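You operate a simulated robot arm through the tools that you are given. There is no shell and no other tool.

You are at the controls of a simulated robot arm. One attempt, no reset.

TASK
Pour the leftover paste from the purple cup back into the drum.
Fine: open the yellow lid and shut it again; put the cup back. Set down upright: what you pick out. Where these are worked on the way, their far stop is far enough and under half their travel is too little: yellow lid.

The check looks at the end state, three seconds after you hand in, the way a careful person would. Anything else that was tipped, shoved, dropped, spilled or broken makes it a failure. A push-on lid holds only when it is set on centred and level and pressed home; a screw cap is set on level and turned clockwise until tight.

THE ROBOT
A 7-joint arm with a two-finger parallel gripper, fixed in place. Base frame: the origin is at the foot of the arm, x ahead of it, y to its left, z up; the work surface is at about z = 860. Readings come in mm, degrees, newtons and seconds.
With the tool pointing down near the work surface it reaches from about 300 to 720 mm from the base axis. Its first joint turns from -166.0 to 166.0 degrees. Payload 3.43 kg.
The tool frame sits at the grasp point between the pads (the TCP): z along the fingers, y along the line on which they close. The tips reach 34 mm beyond it. The gripper opens to 128 mm. The fingers are 24 mm wide and 12 mm thick; the gripper's body (48 by 130 mm) begins 96 mm behind the TCP.
Orientation is told as [roll, pitch, yaw] about the base's x, y, z axes, in that order, counted from this pose: with the fingers straight down and closing along the base's y, the tool's x points along the base's -x, its y along +y and its z along -z.

THE INTERFACE
- The arm moves only by the tool nudge_tool. Its argument "steps" is a list of rows, each a list of 7 numbers: the gripper command, from -1 (shut) to 1 (fully open), values between in proportion, then the shift along the tool's x, y, z in units of 250 mm (1.0 is 250 mm), then the turn, a rotation vector about the tool's x, y, z in units of 90 degrees (1.0 is 90 degrees). In form: [[fingers, dx, dy, dz, rx, ry, rz], ...]. A call has 1 to 20 rows; each row is the pose to reach, as a shift and turn from the pose commanded when the call began, along the tool's axes at that moment. A call with a number of a shift or a turn outside -1 to 1 is refused whole. Rows are played at 5 a second. More than 50 mm and 8.6 degrees between two rows, or a gripper value outside its range, and nothing of the call is played. A pose out of reach is approached as far as the arm can. The call stops where the force on the tool passes 40 N (or 10 N more than at its start, if that is more) or the arm is blocked; 0.2 s more then pass. Each finger travels about 108 mm/s and halts on what it meets, pressing with about 32 N; the grip force reading is that of the motor and also rises with nothing between the fingers. The clock runs only during rows and for 0.2 s after the last one: add rows that repeat a pose to give the fingers time. The reply holds the time, the measured pose of the TCP, the force on the tool along the base axes, the opening and the grip force, in the units named above and with some noise, with the torque about the TCP (base axes, N m) and any sound that the robot's microphone picked up.
- Cameras (640 x 400 px; columns grow to the right, rows downward): "scene" is fixed at [52, -502.1, 1440.5]; the picture's right is [0.85, -0.53, 0.00], its down [-0.28, -0.44, -0.86] and it looks along [0.46, 0.72, -0.52] (base axes); focal length 373 px, centre (320, 200). "wrist" rides on the gripper at [76, -11, -160] in the tool frame; the picture's right is [0.15, 0.99, 0.00], its down [-0.88, 0.13, -0.46] and it looks along [-0.45, 0.07, 0.89] (tool axes); focal length 234 px, centre (320, 200). There is no depth. A picture from a camera that has moved, and an enlarged one, comes with that camera's place and axes in the base frame and with its lens.
- capture(camera): a new picture of that camera. The clock stands still meanwhile.
- lift_body(by): slides the trunk up (or, below 0, down) by that many mm; the arm rides with it, the base frame stays. It gives what a move gives, with no picture.
- close_up(camera, box): a new picture of the part [left, top, right, bottom] of that camera's present view, enlarged. The clock stands still meanwhile.
- job_done(): hands the job in; it is judged then, once.

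Places have to be worked out from the pictures, the camera data and where the tool is seen. Open the gripper and draw the arm clear of the work before you hand the job in, unless the task says otherwise.

The tools are called after "Call:" by a JSON object that holds its "op" and its "data". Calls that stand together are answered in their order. nudge_tool: Moves the arm, as the interface text tells. Its arguments: {"type":"object","properties":{"steps":{"type":"array","items":{"type":"array","items":{"type":"number"}}}},"required":["steps"]} The other tools are called the same way: lift_body (by) slides the trunk up or down; capture (camera) takes a picture; close_up (camera, box) takes an enlarged picture of a part of a camera's view; job_done () hands the job in.

At the start:

```text
time: 0.0
eef_pos: [382.0, 194.6, 1153.3]
ee_rot: [0.0, -0.1, -0.1]
force: [0.1, -0.2, 0.2]
moment: [-0.01, 0.01, -0.05]
width: 128.2
grasp_force: 0.0
trunk travel left (down, up): [-275.0, 49.0]
```

scene: 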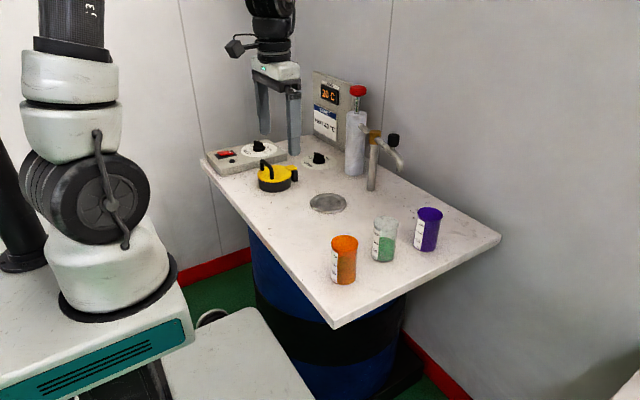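
wrist: 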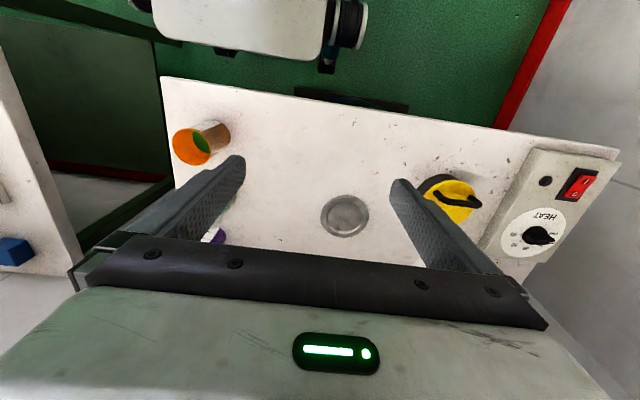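

I start by looking at the scene in detail: the cups, the yellow lid, and the drum top.

Call:
{"op": "close_up", "data": {"camera": "scene", "box": [300, 180, 460, 300]}}

Call:
{"op": "close_up", "data": {"camera": "scene", "box": [200, 120, 360, 220]}}

Call:
{"op": "close_up", "data": {"camera": "scene", "box": [290, 60, 420, 200]}}

Call:
{"op": "close_up", "data": {"camera": "wrist", "box": [380, 130, 620, 280]}}

```text
3.33 times, centred on (380, 240) of scene
camera zoom: at [52.0, -502.1, 1440.5], right [0.85, -0.53, 0.0], down [-0.28, -0.44, -0.86], along [0.46, 0.72, -0.52], focal length 1243 px, centre (120, 67)
```

zoom: 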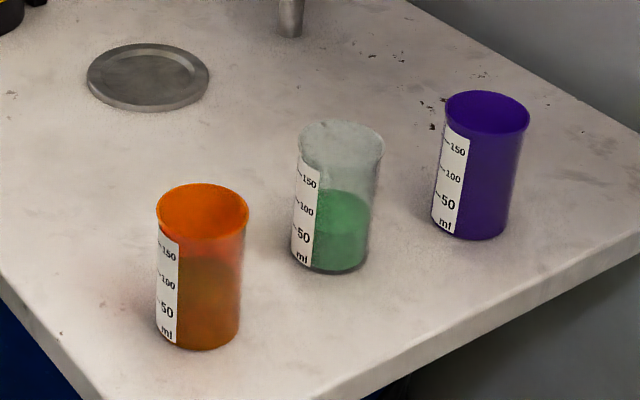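

```text
4.00 times, centred on (280, 170) of scene
camera zoom: at [52.0, -502.1, 1440.5], right [0.85, -0.53, 0.0], down [-0.28, -0.44, -0.86], along [0.46, 0.72, -0.52], focal length 1492 px, centre (480, 320)
```

zoom: 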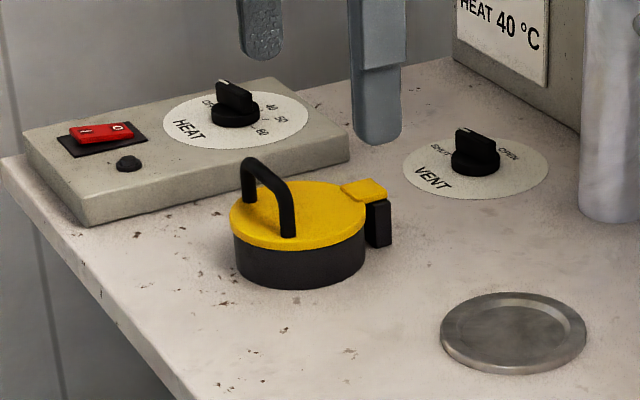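

```text
2.86 times, centred on (355, 130) of scene
camera zoom: at [52.0, -502.1, 1440.5], right [0.85, -0.53, 0.0], down [-0.28, -0.44, -0.86], along [0.46, 0.72, -0.52], focal length 1066 px, centre (220, 400)
```

zoom: 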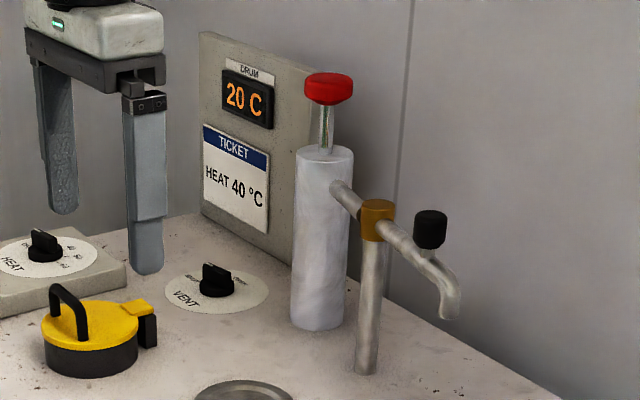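

```text
2.67 times, centred on (500, 205) of wrist
camera zoom: at [307.2, 185.1, 1313.1], right [-0.15, 0.99, 0.0], down [0.88, 0.13, 0.46], along [0.45, 0.07, -0.89], focal length 624 px, centre (-160, 187)
```

zoom: 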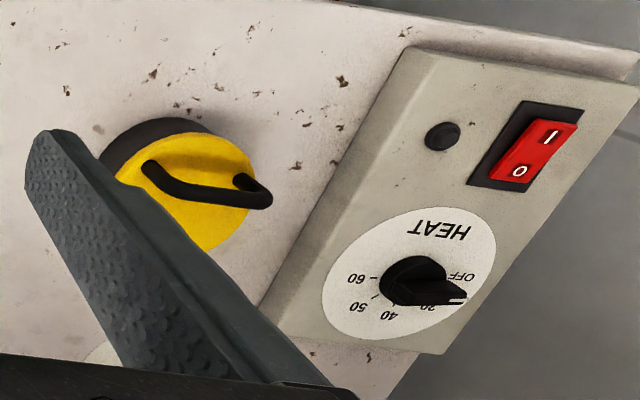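

The purple cup stands near (667, -18). The yellow hinged lid looks centred near (495, 475), with its hinge on the +x side and its handle bar along y at about x=470. I'll move the wrist camera towards the lid, staying high, to measure it better.

Call:
{"op": "nudge_tool", "data": {"steps": [[1, -0.012, 0.157, 0, 0, 0, 0], [1, -0.024, 0.313, 0, 0, 0, 0], [1, -0.036, 0.47, 0, 0, 0, 0], [1, -0.048, 0.627, 0, 0, 0, 0], [1, -0.06, 0.783, 0, 0, 0, 0], [1, -0.072, 0.94, 0, 0, 0, 0], [1, -0.072, 0.94, 0, 0, 0, 0]]}}

Call:
{"op": "capture", "data": {"camera": "wrist"}}

Call:
{"op": "capture", "data": {"camera": "scene"}}

```text
time: 1.6
eef_pos: [400.7, 430.9, 1152.6]
ee_rot: [-0.1, 0.1, 0.1]
force: [-0.4, 0.3, -0.7]
moment: [-0.02, -0.02, 0.0]
width: 128.2
grasp_force: 0.1
trunk travel left (down, up): [-275.0, 49.0]
```

```text
taken
camera wrist: at [325.1, 420.7, 1312.5], right [-0.15, 0.99, 0.0], down [0.88, 0.13, 0.46], along [0.45, 0.07, -0.89], focal length 234 px, centre (320, 200)
```

wrist: 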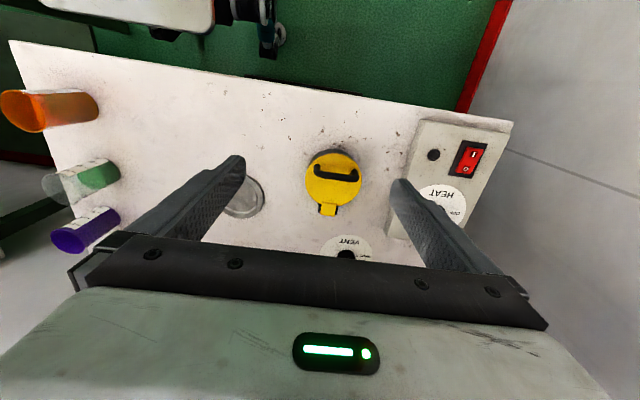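

```text
taken
```

scene: 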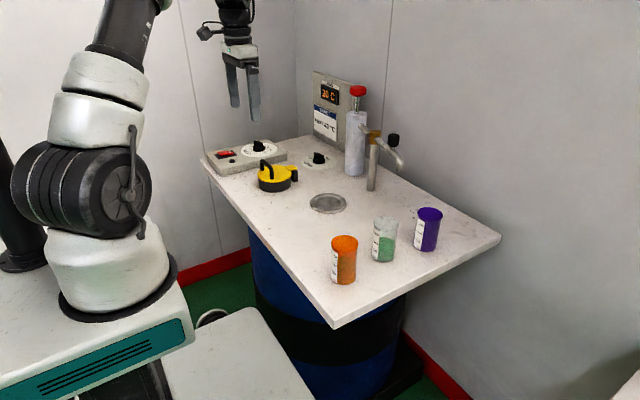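

The lid sits between the fingers in the wrist view. I'll zoom in on it and on the cups from this angle.

Call:
{"op": "close_up", "data": {"camera": "wrist", "box": [285, 135, 385, 225]}}

Call:
{"op": "close_up", "data": {"camera": "wrist", "box": [0, 80, 160, 260]}}

Call:
{"op": "close_up", "data": {"camera": "wrist", "box": [380, 100, 540, 260]}}

```text
4.44 times, centred on (335, 180) of wrist
camera zoom: at [325.1, 420.7, 1312.5], right [-0.15, 0.99, 0.0], down [0.88, 0.13, 0.46], along [0.45, 0.07, -0.89], focal length 1041 px, centre (253, 289)
```

zoom: 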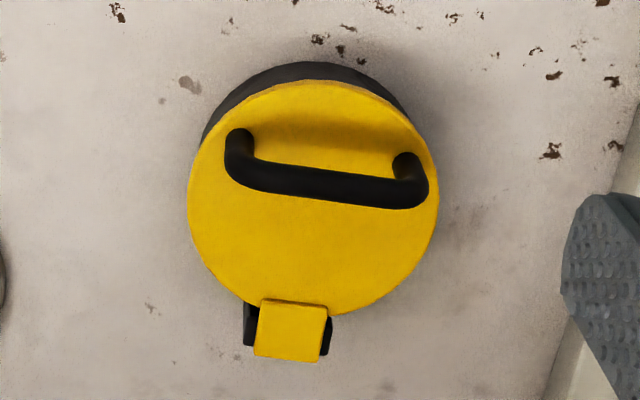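

```text
2.22 times, centred on (80, 170) of wrist
camera zoom: at [325.1, 420.7, 1312.5], right [-0.15, 0.99, 0.0], down [0.88, 0.13, 0.46], along [0.45, 0.07, -0.89], focal length 520 px, centre (853, 267)
```

zoom: 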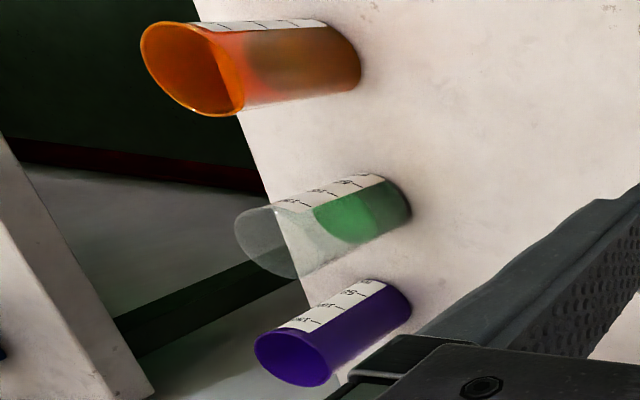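

```text
2.50 times, centred on (460, 180) of wrist
camera zoom: at [325.1, 420.7, 1312.5], right [-0.15, 0.99, 0.0], down [0.88, 0.13, 0.46], along [0.45, 0.07, -0.89], focal length 585 px, centre (-30, 250)
```

zoom: 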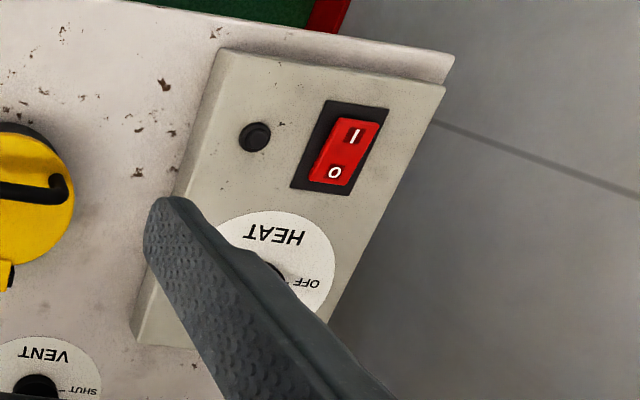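

From two views: lid centre about (490, 472), lid top at z≈898, handle bar along y at about x=470 and z≈932, hinge near x≈556. I'll yaw the gripper -90° so it closes along x, and look at the handle from the -y side.

Call:
{"op": "nudge_tool", "data": {"steps": [[1, -0.023, -0.01, 0.024, 0, 0, -0.0833], [1, -0.046, -0.021, 0.049, 0, 0, -0.1667], [1, -0.069, -0.031, 0.073, 0, 0, -0.25], [1, -0.092, -0.041, 0.097, 0, 0, -0.3333], [1, -0.115, -0.052, 0.122, 0, 0, -0.4167], [1, -0.138, -0.062, 0.146, 0, 0, -0.5], [1, -0.161, -0.072, 0.17, 0, 0, -0.5833], [1, -0.184, -0.083, 0.195, 0, 0, -0.6667], [1, -0.207, -0.093, 0.219, 0, 0, -0.75], [1, -0.23, -0.103, 0.243, 0, 0, -0.8333], [1, -0.253, -0.114, 0.268, 0, 0, -0.9167], [1, -0.276, -0.124, 0.292, 0, 0, -1.0], [1, -0.276, -0.124, 0.292, 0, 0, -1.0], [1, -0.276, -0.124, 0.292, 0, 0, -1.0]]}}

Call:
{"op": "capture", "data": {"camera": "wrist"}}

Call:
{"op": "capture", "data": {"camera": "scene"}}

```text
time: 4.6
eef_pos: [468.9, 400.7, 1080.3]
ee_rot: [0.1, 0.0, 90.2]
force: [-0.4, -0.3, -0.3]
moment: [0.0, 0.03, -0.03]
width: 127.8
grasp_force: 0.0
trunk travel left (down, up): [-275.0, 49.0]
```

```text
taken
camera wrist: at [481.0, 325.1, 1239.9], right [-0.99, -0.15, 0.0], down [-0.13, 0.88, 0.46], along [-0.07, 0.45, -0.89], focal length 234 px, centre (320, 200)
```

wrist: 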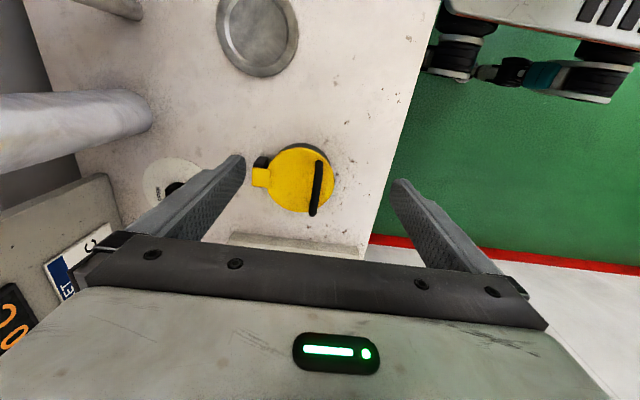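

```text
taken
```

scene: 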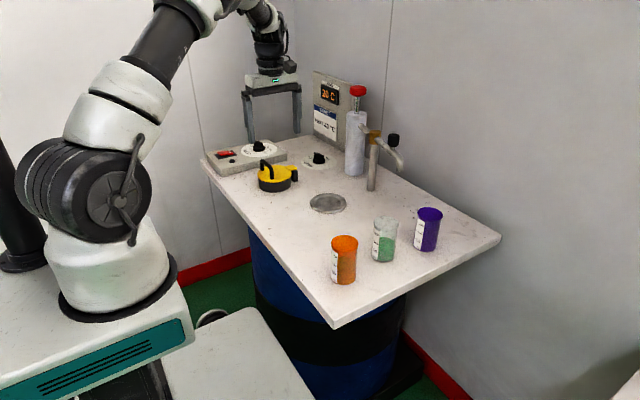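

Call:
{"op": "close_up", "data": {"camera": "wrist", "box": [235, 125, 355, 225]}}

Call:
{"op": "close_up", "data": {"camera": "scene", "box": [240, 140, 320, 200]}}

```text
4.00 times, centred on (295, 175) of wrist
camera zoom: at [481.0, 325.1, 1239.9], right [-0.99, -0.15, 0.0], down [-0.13, 0.88, 0.46], along [-0.07, 0.45, -0.89], focal length 937 px, centre (420, 300)
```

zoom: 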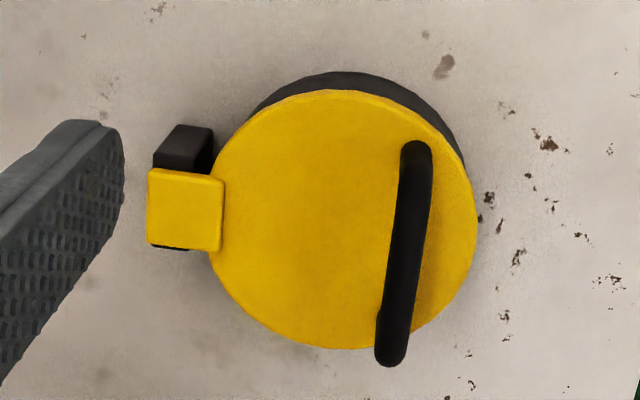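

```text
6.67 times, centred on (280, 170) of scene
camera zoom: at [52.0, -502.1, 1440.5], right [0.85, -0.53, 0.0], down [-0.28, -0.44, -0.86], along [0.46, 0.72, -0.52], focal length 2486 px, centre (587, 400)
```

zoom: 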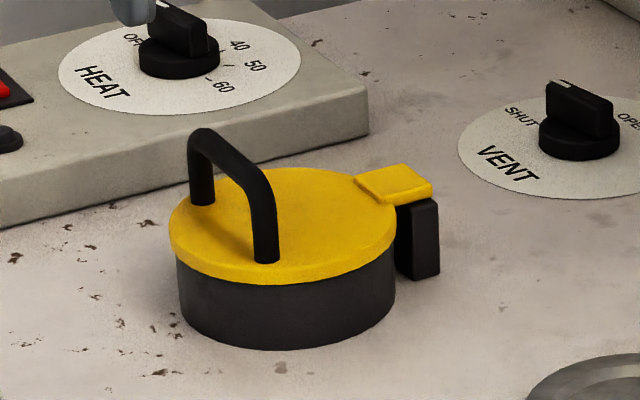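

Combining the views, the handle bar is at about (467, 470, 936), running along y, with the lid top at z≈902 and the hinge near x≈555. I'll pre-position 60 mm back from the bar with a 30° lean outward for later reach, and the fingers opened to about 60 mm.

Call:
{"op": "nudge_tool", "data": {"steps": [[0.5, -0.032, 0.002, 0.06, 0, -0.0667, 0], [0.2, -0.064, 0.004, 0.12, 0, -0.1333, 0], [-0.06, -0.095, 0.006, 0.181, 0, -0.2, 0], [-0.06, -0.127, 0.008, 0.241, 0, -0.2667, 0], [-0.06, -0.159, 0.0096, 0.301, 0, -0.3333, 0], [-0.06, -0.159, 0.0096, 0.301, 0, -0.3333, 0], [-0.06, -0.159, 0.0096, 0.301, 0, -0.3333, 0]]}}

Call:
{"op": "capture", "data": {"camera": "wrist"}}

Call:
{"op": "capture", "data": {"camera": "scene"}}

```text
time: 6.2
eef_pos: [466.9, 439.4, 1006.0]
ee_rot: [0.0, -30.0, 90.0]
force: [0.6, -0.6, 0.2]
moment: [0.01, -0.03, 0.01]
width: 60.2
grasp_force: 0.1
trunk travel left (down, up): [-275.0, 49.0]
```

```text
taken
camera wrist: at [478.4, 295.0, 1104.9], right [-0.99, -0.13, -0.07], down [-0.13, 0.53, 0.84], along [-0.07, 0.84, -0.55], focal length 234 px, centre (320, 200)
```

wrist: 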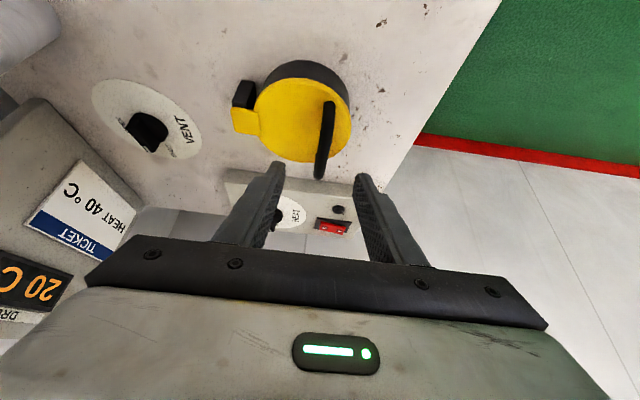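

```text
taken
```

scene: 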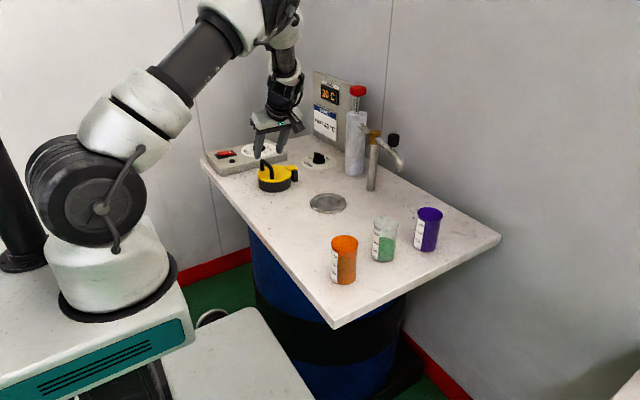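

Call:
{"op": "close_up", "data": {"camera": "wrist", "box": [215, 50, 375, 200]}}

Call:
{"op": "close_up", "data": {"camera": "scene", "box": [230, 100, 330, 200]}}

```text
2.67 times, centred on (295, 125) of wrist
camera zoom: at [478.4, 295.0, 1104.9], right [-0.99, -0.13, -0.07], down [-0.13, 0.53, 0.84], along [-0.07, 0.84, -0.55], focal length 624 px, centre (387, 400)
```

zoom: 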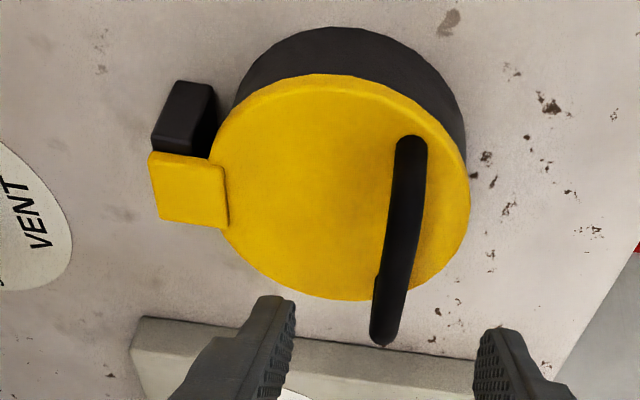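

```text
4.00 times, centred on (280, 150) of scene
camera zoom: at [52.0, -502.1, 1440.5], right [0.85, -0.53, 0.0], down [-0.28, -0.44, -0.86], along [0.46, 0.72, -0.52], focal length 1492 px, centre (480, 400)
```

zoom: 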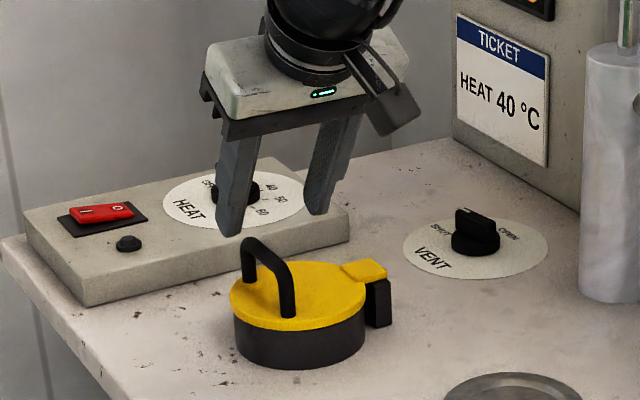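

The bar works out at about (465.5, 470, 936), spanning y 436–503, with the lid top at about 900. I'll advance so the bar sits about 17 mm above the fingertips and then check before closing.

Call:
{"op": "nudge_tool", "data": {"steps": [[-0.06, 0.009, 0.0014, 0.06, 0, 0, 0], [-0.06, 0.017, 0.0028, 0.12, 0, 0, 0], [-0.06, 0.026, 0.0042, 0.18, 0, 0, 0], [-0.06, 0.034, 0.0056, 0.236, 0, 0, 0], [-0.06, 0.034, 0.0056, 0.236, 0, 0, 0]]}}

Call:
{"op": "capture", "data": {"camera": "wrist"}}

Call:
{"op": "close_up", "data": {"camera": "scene", "box": [230, 110, 330, 200]}}

```text
time: 7.4
eef_pos: [464.9, 462.5, 950.3]
ee_rot: [0.1, -30.0, 90.0]
force: [-0.2, -1.4, -0.6]
moment: [0.0, -0.02, 0.02]
width: 60.0
grasp_force: 0.0
trunk travel left (down, up): [-275.0, 49.0]
```

```text
taken
camera wrist: at [477.6, 317.4, 1048.9], right [-0.99, -0.13, -0.07], down [-0.13, 0.53, 0.83], along [-0.07, 0.84, -0.55], focal length 234 px, centre (320, 200)
```

wrist: 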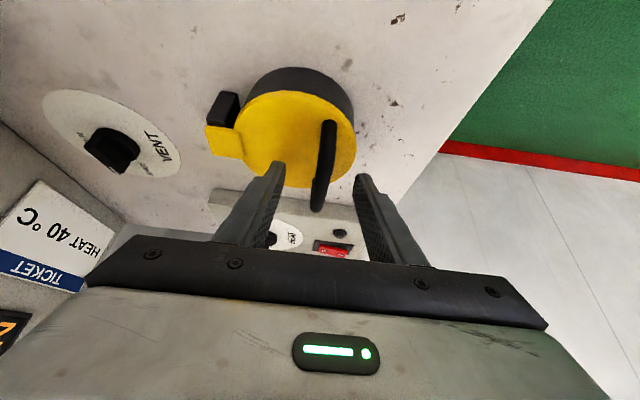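

```text
4.44 times, centred on (280, 155) of scene
camera zoom: at [52.0, -502.1, 1440.5], right [0.85, -0.53, 0.0], down [-0.28, -0.44, -0.86], along [0.46, 0.72, -0.52], focal length 1657 px, centre (498, 400)
```

zoom: 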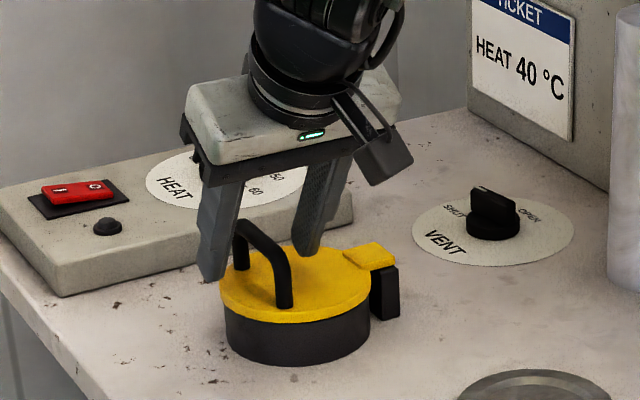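

The bar lies between the fingers in both views. Closing on it now.

Call:
{"op": "nudge_tool", "data": {"steps": [[-0.4, 0, 0, 0, 0, 0, 0], [-0.7, 0, 0, 0, 0, 0, 0], [-1, 0, 0, 0, 0, 0, 0], [-1, 0, 0, 0, 0, 0, 0], [-1, 0, 0, 0, 0, 0, 0]]}}

Call:
{"op": "close_up", "data": {"camera": "scene", "box": [230, 110, 330, 200]}}

Call:
{"op": "close_up", "data": {"camera": "wrist", "box": [215, 50, 375, 230]}}

```text
time: 8.6
eef_pos: [465.7, 462.1, 948.8]
ee_rot: [0.0, -30.0, 90.2]
force: [-1.7, -0.6, 0.1]
moment: [-0.07, 0.04, -0.06]
width: 11.4
grasp_force: 44.4
trunk travel left (down, up): [-275.0, 49.0]
```

```text
4.44 times, centred on (280, 155) of scene
camera zoom: at [52.0, -502.1, 1440.5], right [0.85, -0.53, 0.0], down [-0.28, -0.44, -0.86], along [0.46, 0.72, -0.52], focal length 1657 px, centre (498, 400)
```

zoom: 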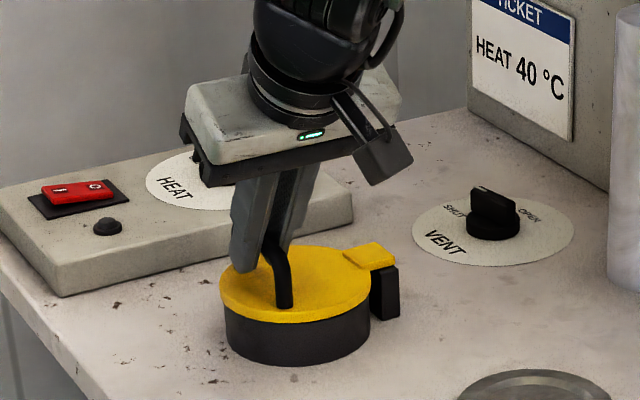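

```text
2.22 times, centred on (295, 140) of wrist
camera zoom: at [477.3, 317.2, 1049.2], right [-0.99, -0.13, -0.07], down [-0.13, 0.53, 0.83], along [-0.07, 0.84, -0.55], focal length 520 px, centre (376, 333)
```

zoom: 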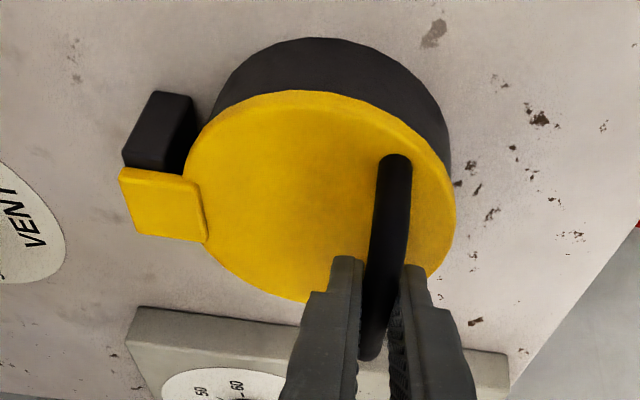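

The grip is firm at 11.4 mm, so the bar is held at x≈465.7. I'll lift along the estimated hinge arc for the first 15° and watch the force.

Call:
{"op": "nudge_tool", "data": {"steps": [[-1, -0.0073, -0.007, -0.0126, 0, 0, 0], [-1, -0.0146, -0.0156, -0.0253, 0, 0, 0], [-1, -0.0216, -0.0245, -0.0375, 0, 0, 0], [-1, -0.0286, -0.034, -0.0495, 0, 0, 0], [-1, -0.0352, -0.044, -0.061, 0, 0, 0], [-1, -0.0418, -0.0544, -0.0724, 0, 0, 0]]}}

Call:
{"op": "close_up", "data": {"camera": "scene", "box": [230, 110, 330, 200]}}

Call:
{"op": "close_up", "data": {"camera": "wrist", "box": [215, 50, 375, 230]}}

```text
time: 10.0
eef_pos: [476.9, 462.3, 972.7]
ee_rot: [0.0, -30.0, 90.1]
force: [-12.1, 1.2, 5.2]
moment: [-0.35, 0.34, -0.4]
width: 11.3
grasp_force: 45.4
trunk travel left (down, up): [-275.0, 49.0]
```

```text
4.44 times, centred on (280, 155) of scene
camera zoom: at [52.0, -502.1, 1440.5], right [0.85, -0.53, 0.0], down [-0.28, -0.44, -0.86], along [0.46, 0.72, -0.52], focal length 1657 px, centre (498, 400)
```

zoom: 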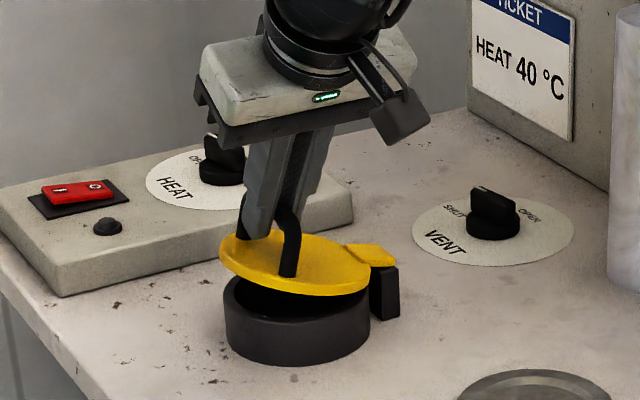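

```text
2.22 times, centred on (295, 140) of wrist
camera zoom: at [489.4, 317.1, 1071.9], right [-0.99, -0.13, -0.07], down [-0.13, 0.53, 0.84], along [-0.07, 0.84, -0.55], focal length 520 px, centre (376, 333)
```

zoom: 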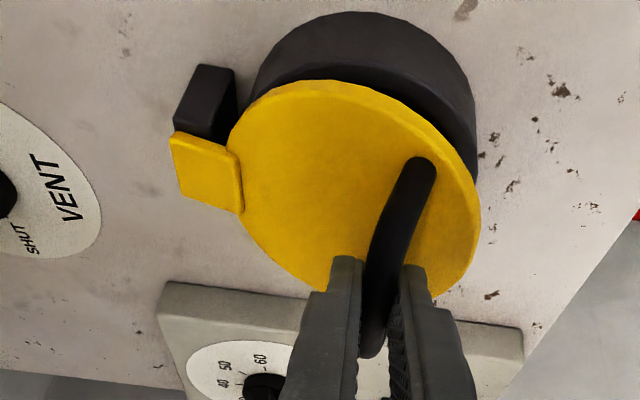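

The lid is opening to about 15°. The radial reaction of about 13 N says the hinge is a little higher than I assumed, near (555, 903). I'll follow a corrected arc to about 40°.

Call:
{"op": "nudge_tool", "data": {"steps": [[-1, -0.0146, -0.0112, -0.0253, 0, 0, 0], [-1, -0.0207, -0.0224, -0.0359, 0, 0, 0], [-1, -0.0268, -0.0336, -0.0464, 0, 0, 0], [-1, -0.0324, -0.0458, -0.0561, 0, 0, 0], [-1, -0.038, -0.058, -0.0658, 0, 0, 0], [-1, -0.0431, -0.0712, -0.0747, 0, 0, 0], [-1, -0.0482, -0.0844, -0.0835, 0, 0, 0], [-1, -0.0526, -0.0984, -0.0911, 0, 0, 0], [-1, -0.057, -0.1124, -0.0987, 0, 0, 0]]}}

Call:
{"op": "close_up", "data": {"camera": "scene", "box": [230, 110, 330, 200]}}

Call:
{"op": "capture", "data": {"camera": "wrist"}}

```text
time: 12.0
eef_pos: [506.3, 463.1, 1001.0]
ee_rot: [-0.1, -30.0, 90.0]
force: [-5.0, 0.9, 3.7]
moment: [-0.57, 0.23, -0.81]
width: 11.3
grasp_force: 45.2
trunk travel left (down, up): [-275.0, 49.0]
```

```text
4.44 times, centred on (280, 155) of scene
camera zoom: at [52.0, -502.1, 1440.5], right [0.85, -0.53, 0.0], down [-0.28, -0.44, -0.86], along [0.46, 0.72, -0.52], focal length 1657 px, centre (498, 400)
```

zoom: 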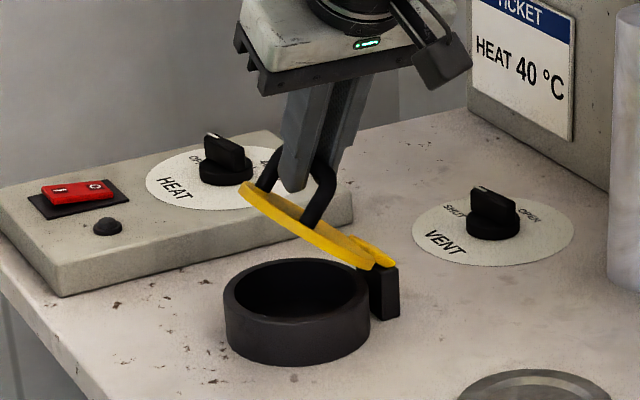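

```text
taken
camera wrist: at [518.7, 317.1, 1100.3], right [-0.99, -0.13, -0.07], down [-0.13, 0.53, 0.83], along [-0.07, 0.84, -0.55], focal length 234 px, centre (320, 200)
```

wrist: 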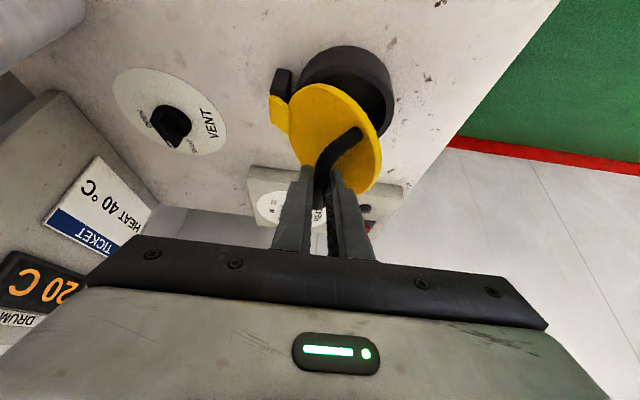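

The lid is at about 40° and the forces are low. I'll continue along the arc to about 65°.

Call:
{"op": "nudge_tool", "data": {"steps": [[-1, -0.004, -0.0148, -0.007, 0, 0, 0], [-1, -0.0078, -0.0296, -0.0135, 0, 0, 0], [-1, -0.011, -0.0448, -0.019, 0, 0, 0], [-1, -0.0142, -0.06, -0.0246, 0, 0, 0], [-1, -0.0167, -0.076, -0.029, 0, 0, 0], [-1, -0.0192, -0.092, -0.0333, 0, 0, 0], [-1, -0.021, -0.108, -0.0364, 0, 0, 0], [-1, -0.0228, -0.1244, -0.0395, 0, 0, 0], [-1, -0.0238, -0.1408, -0.0413, 0, 0, 0], [-1, -0.0248, -0.1572, -0.043, 0, 0, 0]]}}

Call:
{"op": "close_up", "data": {"camera": "scene", "box": [230, 90, 350, 200]}}

Call:
{"op": "capture", "data": {"camera": "wrist"}}

```text
time: 14.2
eef_pos: [545.6, 461.4, 1012.1]
ee_rot: [0.0, -30.0, 90.1]
force: [-2.4, 1.9, 2.9]
moment: [-0.56, 0.21, -1.15]
width: 11.5
grasp_force: 45.3
trunk travel left (down, up): [-275.0, 49.0]
```

```text
3.64 times, centred on (290, 145) of scene
camera zoom: at [52.0, -502.1, 1440.5], right [0.85, -0.53, 0.0], down [-0.28, -0.44, -0.86], along [0.46, 0.72, -0.52], focal length 1356 px, centre (429, 400)
```

zoom: 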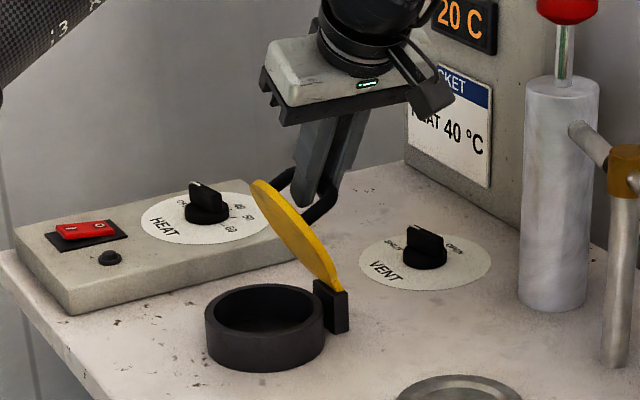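

```text
taken
camera wrist: at [558.3, 317.1, 1112.3], right [-0.99, -0.13, -0.07], down [-0.13, 0.53, 0.83], along [-0.07, 0.84, -0.55], focal length 234 px, centre (320, 200)
```

wrist: 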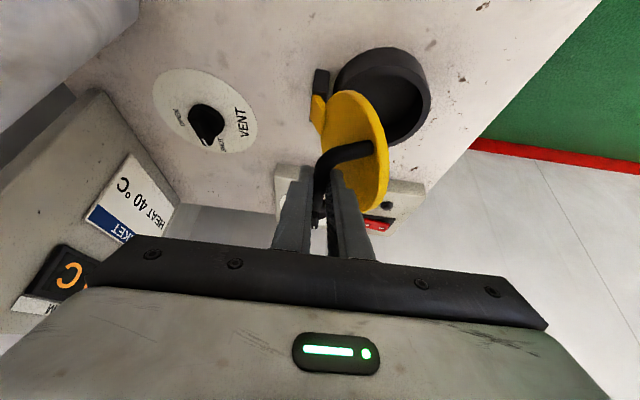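

The lid is at about 65° and the forces stay tiny. I'll continue towards 95° and watch for the far stop.

Call:
{"op": "nudge_tool", "data": {"steps": [[-1, -0.0004, -0.0166, -0.0007, 0, 0, 0], [-1, -0.0008, -0.0332, -0.0014, 0, 0, 0], [-1, -0.0004, -0.0498, -0.0007, 0, 0, 0], [-1, 0, -0.0664, 0, 0, 0, 0], [-1, 0.001, -0.0828, 0.0017, 0, 0, 0], [-1, 0.002, -0.0992, 0.0035, 0, 0, 0], [-1, 0.0038, -0.1154, 0.0066, 0, 0, 0], [-1, 0.0056, -0.1316, 0.0097, 0, 0, 0], [-1, 0.0081, -0.1476, 0.014, 0, 0, 0], [-1, 0.0106, -0.1636, 0.0184, 0, 0, 0]]}}

Call:
{"op": "close_up", "data": {"camera": "scene", "box": [230, 90, 350, 200]}}

Call:
{"op": "capture", "data": {"camera": "wrist"}}

```text
time: 16.4
eef_pos: [586.9, 461.6, 1008.5]
ee_rot: [0.0, -30.1, 90.2]
force: [-2.0, 0.1, 1.3]
moment: [-0.64, 0.17, -1.25]
width: 11.7
grasp_force: 45.0
trunk travel left (down, up): [-275.0, 49.0]
```

```text
3.64 times, centred on (290, 145) of scene
camera zoom: at [52.0, -502.1, 1440.5], right [0.85, -0.53, 0.0], down [-0.28, -0.44, -0.86], along [0.46, 0.72, -0.52], focal length 1356 px, centre (429, 400)
```

zoom: 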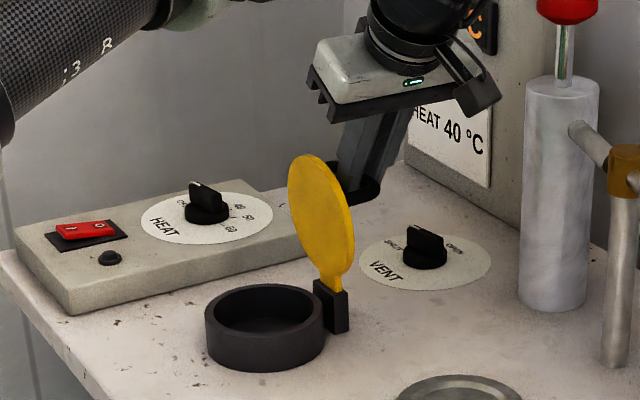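

```text
taken
camera wrist: at [599.4, 317.1, 1106.7], right [-0.99, -0.13, -0.07], down [-0.13, 0.54, 0.83], along [-0.07, 0.84, -0.55], focal length 234 px, centre (320, 200)
```

wrist: 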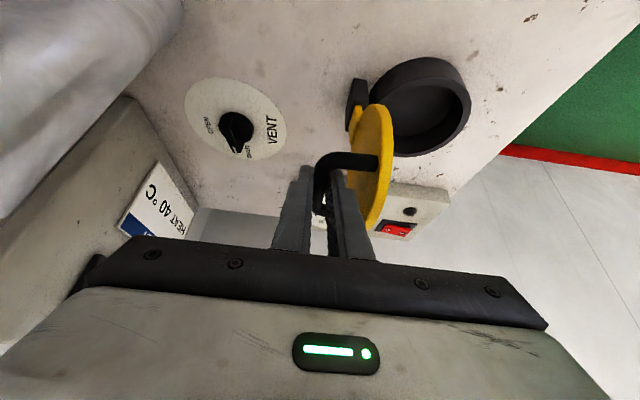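

The lid is near vertical. The measured x lags the command by about 8 mm, so I'll hold one moment to see whether that is lag or a reach limit.

Call:
{"op": "nudge_tool", "data": {"steps": [[-1, 0, 0, 0, 0, 0, 0], [-1, 0, 0, 0, 0, 0, 0], [-1, 0, 0, 0, 0, 0, 0]]}}

```text
time: 17.2
eef_pos: [588.5, 462.7, 1006.1]
ee_rot: [0.0, -30.1, 90.0]
force: [-0.1, -0.6, -1.4]
moment: [0.01, -0.02, -1.27]
width: 11.4
grasp_force: 46.0
trunk travel left (down, up): [-275.0, 49.0]
```

That was only lag; the lid is at 90°. I'll go further to find the far stop, in small steps.

Call:
{"op": "nudge_tool", "data": {"steps": [[-1, 0.0032, -0.0152, 0.0055, 0, 0, 0], [-1, 0.0064, -0.0304, 0.0111, 0, 0, 0], [-1, 0.0103, -0.0452, 0.0179, 0, 0, 0], [-1, 0.0142, -0.06, 0.0246, 0, 0, 0], [-1, 0.0142, -0.06, 0.0246, 0, 0, 0]]}}

Call:
{"op": "close_up", "data": {"camera": "scene", "box": [230, 90, 350, 200]}}

```text
time: 18.4
eef_pos: [602.9, 462.5, 999.5]
ee_rot: [-0.1, -30.0, 90.0]
force: [0.0, 1.3, 1.1]
moment: [-0.21, 0.04, -1.26]
width: 11.8
grasp_force: 44.8
trunk travel left (down, up): [-275.0, 49.0]
```

```text
3.64 times, centred on (290, 145) of scene
camera zoom: at [52.0, -502.1, 1440.5], right [0.85, -0.53, 0.0], down [-0.28, -0.44, -0.86], along [0.46, 0.72, -0.52], focal length 1356 px, centre (429, 400)
```

zoom: 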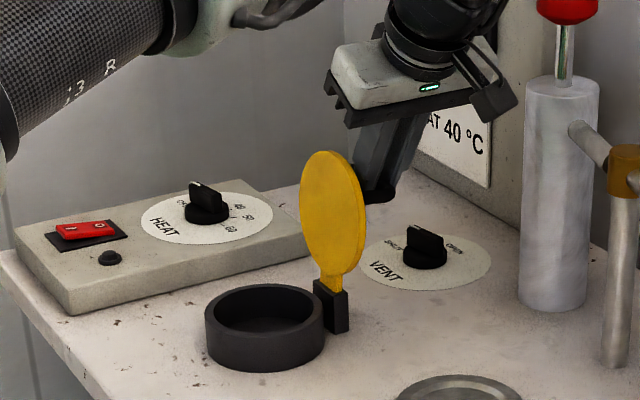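

No stop yet at about 100°. Continuing in small steps.

Call:
{"op": "nudge_tool", "data": {"steps": [[-1, 0.0044, -0.014, 0.0076, 0, 0, 0], [-1, 0.0088, -0.028, 0.0152, 0, 0, 0], [-1, 0.0139, -0.0412, 0.024, 0, 0, 0], [-1, 0.019, -0.0544, 0.0329, 0, 0, 0], [-1, 0.0246, -0.0666, 0.0426, 0, 0, 0], [-1, 0.0302, -0.0788, 0.0523, 0, 0, 0], [-1, 0.0302, -0.0788, 0.0523, 0, 0, 0]]}}

Call:
{"op": "close_up", "data": {"camera": "scene", "box": [230, 90, 350, 200]}}

Call:
{"op": "capture", "data": {"camera": "wrist"}}

```text
time: 19.8
eef_pos: [613.6, 462.7, 990.3]
ee_rot: [0.5, -30.1, 90.1]
force: [-19.5, -16.4, 16.3]
moment: [-0.21, 0.33, -1.13]
width: 11.7
grasp_force: 45.3
trunk travel left (down, up): [-275.0, 49.0]
stopped in row 7: the force on the tool passed its limit at 44 N (the readings are from after the stop); the commanded pose is now the measured one
```

```text
3.64 times, centred on (290, 145) of scene
camera zoom: at [52.0, -502.1, 1440.5], right [0.85, -0.53, 0.0], down [-0.28, -0.44, -0.86], along [0.46, 0.72, -0.52], focal length 1356 px, centre (429, 400)
```

zoom: 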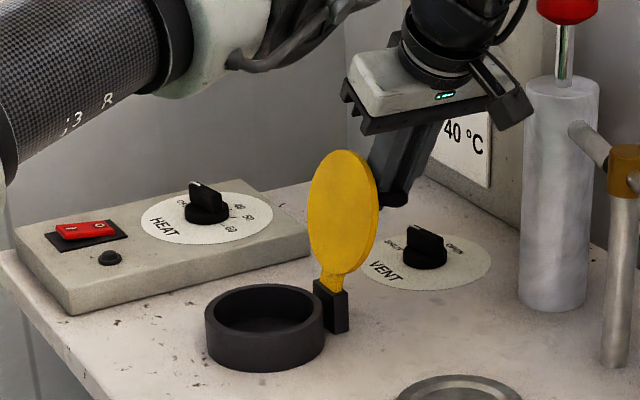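

```text
taken
camera wrist: at [629.1, 316.9, 1090.4], right [-0.99, -0.13, -0.06], down [-0.13, 0.53, 0.84], along [-0.08, 0.84, -0.54], focal length 234 px, centre (320, 200)
```

wrist: 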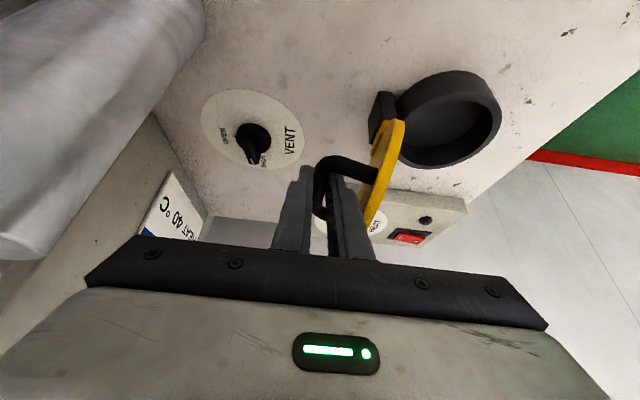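

The force jumped at about 110°, so that is the lid's far stop, past vertical. I'll hold briefly to see the residual force before releasing.

Call:
{"op": "nudge_tool", "data": {"steps": [[-1, 0, 0, 0, 0, 0, 0], [-1, 0, 0, 0, 0, 0, 0]]}}

Call:
{"op": "close_up", "data": {"camera": "wrist", "box": [250, 50, 530, 260]}}

```text
time: 20.4
eef_pos: [615.6, 462.4, 989.9]
ee_rot: [0.4, -30.0, 90.2]
force: [-23.3, -16.3, 23.0]
moment: [-0.45, 0.26, -1.1]
width: 11.7
grasp_force: 45.2
trunk travel left (down, up): [-275.0, 49.0]
```

```text
1.90 times, centred on (390, 155) of wrist
camera zoom: at [629.1, 316.9, 1090.2], right [-0.99, -0.13, -0.07], down [-0.13, 0.53, 0.84], along [-0.08, 0.84, -0.54], focal length 446 px, centre (187, 286)
```

zoom: 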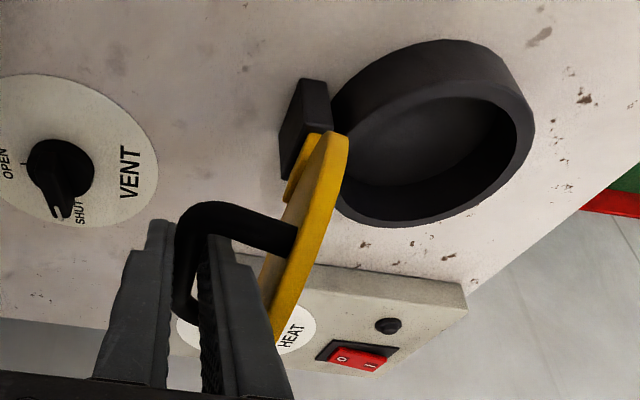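

Residual force is about 36 N against the stop. I'll back off about 4 mm along the arc to relieve it, still gripping.

Call:
{"op": "nudge_tool", "data": {"steps": [[-1, -0.0026, 0.006, -0.0045, 0, 0, 0], [-1, -0.0052, 0.012, -0.009, 0, 0, 0], [-1, -0.0052, 0.012, -0.009, 0, 0, 0]]}}

```text
time: 21.2
eef_pos: [615.0, 462.0, 990.9]
ee_rot: [0.4, -30.1, 90.2]
force: [-9.6, -9.9, 13.1]
moment: [0.34, 0.05, -1.23]
width: 11.8
grasp_force: 44.9
trunk travel left (down, up): [-275.0, 49.0]
```

Call:
{"op": "nudge_tool", "data": {"steps": [[-1, -0.0026, 0.006, -0.0045, 0, 0, 0], [-1, -0.0052, 0.012, -0.009, 0, 0, 0], [-1, -0.0052, 0.012, -0.009, 0, 0, 0]]}}

```text
time: 22.0
eef_pos: [613.0, 461.3, 993.5]
ee_rot: [0.3, -30.0, 90.0]
force: [5.6, -5.6, 1.9]
moment: [0.67, -0.27, -1.33]
width: 11.9
grasp_force: 44.9
trunk travel left (down, up): [-275.0, 49.0]
```

Forces are now near zero. I'll open the fingers a little, to 24 mm, shifting slightly in +x so the inner finger clears both the bar and the lid rim.

Call:
{"op": "nudge_tool", "data": {"steps": [[-0.75, 0, -0.004, 0, 0, 0, 0], [-0.68, 0, -0.009, 0, 0, 0, 0], [-0.625, 0, -0.0132, 0, 0, 0, 0], [-0.625, 0, -0.0132, 0, 0, 0, 0]]}}

Call:
{"op": "close_up", "data": {"camera": "wrist", "box": [250, 50, 530, 260]}}

Call:
{"op": "close_up", "data": {"camera": "scene", "box": [260, 80, 360, 180]}}

```text
time: 23.0
eef_pos: [613.7, 464.1, 991.9]
ee_rot: [0.5, -30.0, 90.1]
force: [-0.5, -0.7, -0.1]
moment: [-0.01, -0.01, 0.01]
width: 24.0
grasp_force: 0.0
trunk travel left (down, up): [-275.0, 49.0]
```

```text
1.90 times, centred on (390, 155) of wrist
camera zoom: at [629.0, 318.8, 1091.4], right [-0.99, -0.13, -0.07], down [-0.13, 0.53, 0.84], along [-0.08, 0.84, -0.54], focal length 446 px, centre (187, 286)
```

zoom: 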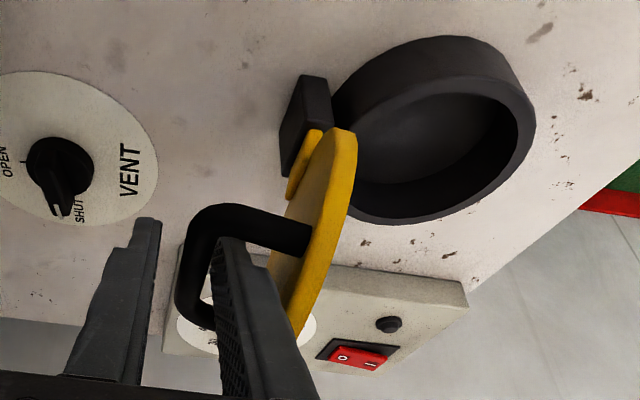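

```text
4.00 times, centred on (310, 130) of scene
camera zoom: at [52.0, -502.1, 1440.5], right [0.85, -0.53, 0.0], down [-0.28, -0.44, -0.86], along [0.46, 0.72, -0.52], focal length 1492 px, centre (360, 480)
```

zoom: 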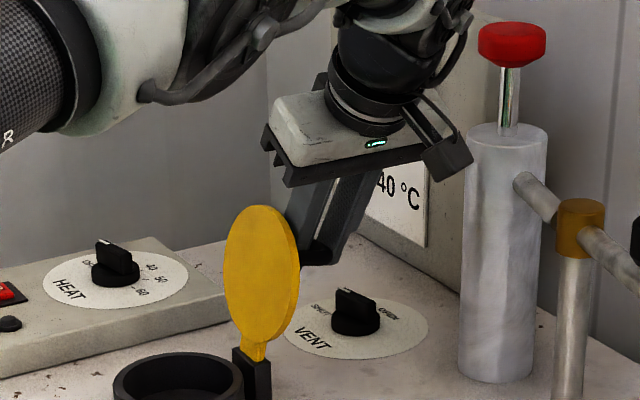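

The fingers are free of the bar with zero force, and the lid leans past vertical. I'll shift +2 mm in x and slide out slowly along the finger axis.

Call:
{"op": "nudge_tool", "data": {"steps": [[-0.625, 0, -0.008, 0, 0, 0, 0], [-0.625, 0, -0.008, -0.04, 0, 0, 0], [-0.625, 0, -0.008, -0.08, 0, 0, 0], [-0.625, 0, -0.008, -0.12, 0, 0, 0], [-0.625, 0, -0.008, -0.16, 0, 0, 0], [-0.625, 0, -0.008, -0.22, 0, 0, 0], [-0.625, 0, -0.008, -0.3, 0, 0, 0], [-0.625, 0, -0.008, -0.38, 0, 0, 0], [-0.625, 0, -0.008, -0.38, 0, 0, 0]]}}

Call:
{"op": "capture", "data": {"camera": "wrist"}}

Call:
{"op": "close_up", "data": {"camera": "scene", "box": [230, 80, 370, 200]}}

```text
time: 25.0
eef_pos: [616.8, 416.3, 1073.2]
ee_rot: [0.5, -29.9, 90.2]
force: [0.8, -0.8, -0.4]
moment: [-0.01, -0.02, 0.0]
width: 24.0
grasp_force: 0.1
trunk travel left (down, up): [-275.0, 49.0]
```

```text
taken
camera wrist: at [631.6, 270.6, 1173.5], right [-0.99, -0.13, -0.07], down [-0.13, 0.53, 0.84], along [-0.08, 0.84, -0.54], focal length 234 px, centre (320, 200)
```

wrist: 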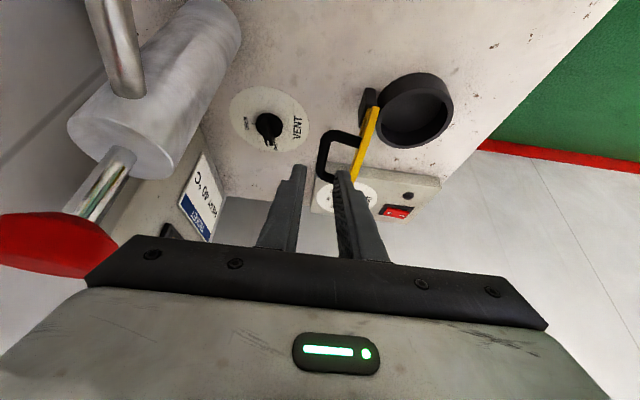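

```text
3.33 times, centred on (300, 140) of scene
camera zoom: at [52.0, -502.1, 1440.5], right [0.85, -0.53, 0.0], down [-0.28, -0.44, -0.86], along [0.46, 0.72, -0.52], focal length 1243 px, centre (387, 400)
```

zoom: 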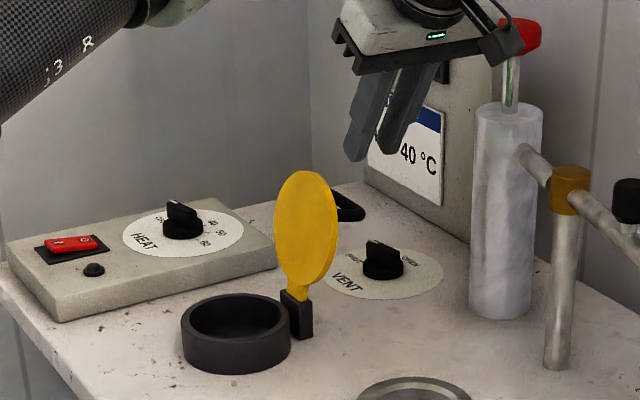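

The lid stays open past vertical on its own. Next I'll raise and retract the arm clear of the lid and pump, turning towards the cups.

Call:
{"op": "nudge_tool", "data": {"steps": [[-0.3, 0.07, 0.065, -0.1, 0.0278, 0, 0.0481], [0, 0.14, 0.129, -0.2, 0.0556, 0, 0.0962], [0.2, 0.21, 0.194, -0.3, 0.0833, 0, 0.1443], [0.4, 0.28, 0.259, -0.4, 0.1111, 0, 0.1925], [0.4, 0.35, 0.323, -0.5, 0.1389, 0, 0.2406], [0.4, 0.421, 0.388, -0.599, 0.1667, 0, 0.2887], [0.4, 0.421, 0.388, -0.599, 0.1667, 0, 0.2887]]}}

Call:
{"op": "capture", "data": {"camera": "scene"}}

Call:
{"op": "capture", "data": {"camera": "wrist"}}

```text
time: 26.6
eef_pos: [521.2, 248.9, 1152.4]
ee_rot: [0.4, -29.9, 60.1]
force: [-1.1, 0.0, 0.3]
moment: [-0.02, 0.0, -0.03]
width: 89.4
grasp_force: 0.0
trunk travel left (down, up): [-275.0, 49.0]
```

```text
taken
```

scene: 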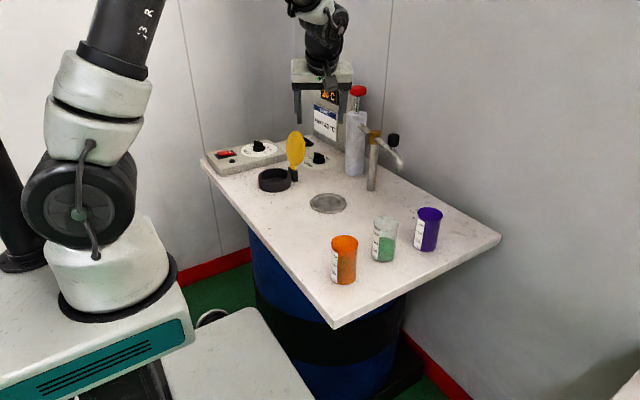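

```text
taken
camera wrist: at [461.2, 118.0, 1252.5], right [-0.92, 0.38, -0.07], down [0.16, 0.53, 0.83], along [0.35, 0.76, -0.55], focal length 234 px, centre (320, 200)
```

wrist: 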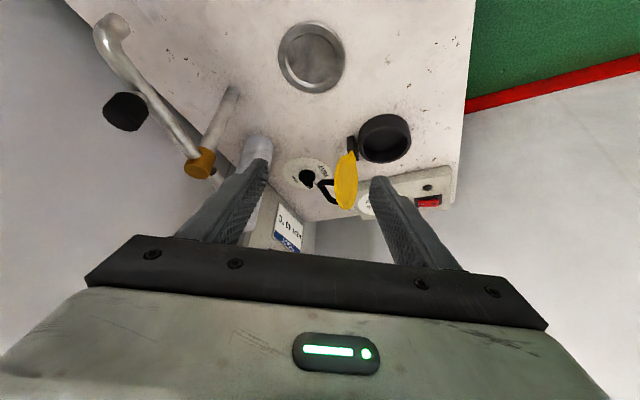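

I'll move towards the -y side to view the cups with the wrist camera, staying high.

Call:
{"op": "nudge_tool", "data": {"steps": [[0.4, 0.115, -0.075, -0.061, 0, 0, 0], [0.4, 0.23, -0.15, -0.121, 0, 0, 0], [0.4, 0.345, -0.225, -0.182, 0, 0, 0], [0.4, 0.46, -0.3, -0.243, 0, 0, 0], [0.4, 0.575, -0.375, -0.303, 0, 0, 0], [0.4, 0.69, -0.45, -0.364, 0, 0, 0], [0.4, 0.805, -0.525, -0.424, 0, 0, 0], [0.4, 0.92, -0.6, -0.485, 0, 0, 0], [0.4, 0.92, -0.6, -0.485, 0, 0, 0]]}}

Call:
{"op": "capture", "data": {"camera": "wrist"}}

Call:
{"op": "capture", "data": {"camera": "scene"}}

```text
time: 28.6
eef_pos: [525.4, -51.6, 1142.5]
ee_rot: [0.4, -29.8, 60.1]
force: [0.1, -0.4, -0.6]
moment: [0.02, -0.01, -0.03]
width: 89.6
grasp_force: 0.0
trunk travel left (down, up): [-275.0, 49.0]
```

```text
taken
camera wrist: at [464.8, -182.6, 1242.8], right [-0.92, 0.38, -0.07], down [0.16, 0.53, 0.83], along [0.35, 0.76, -0.55], focal length 234 px, centre (320, 200)
```

wrist: 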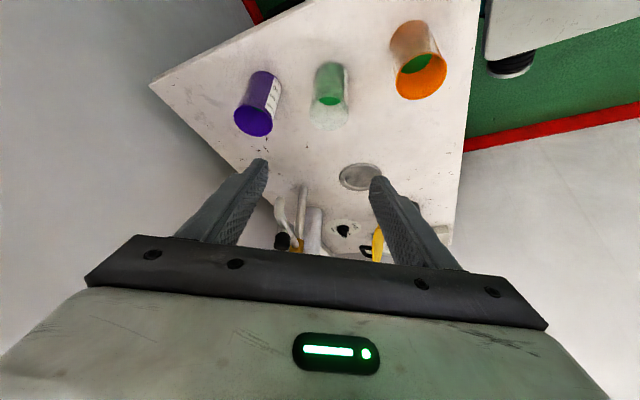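

```text
taken
```

scene: 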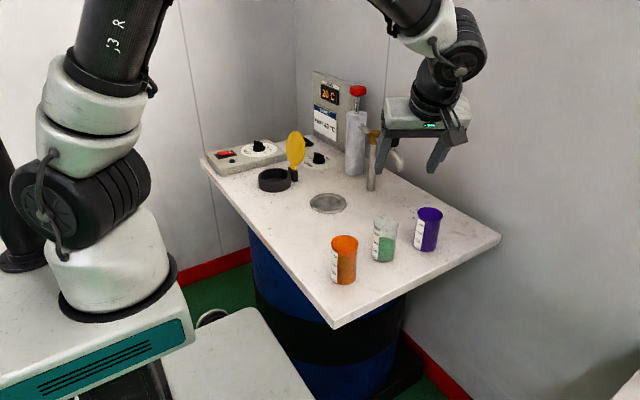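

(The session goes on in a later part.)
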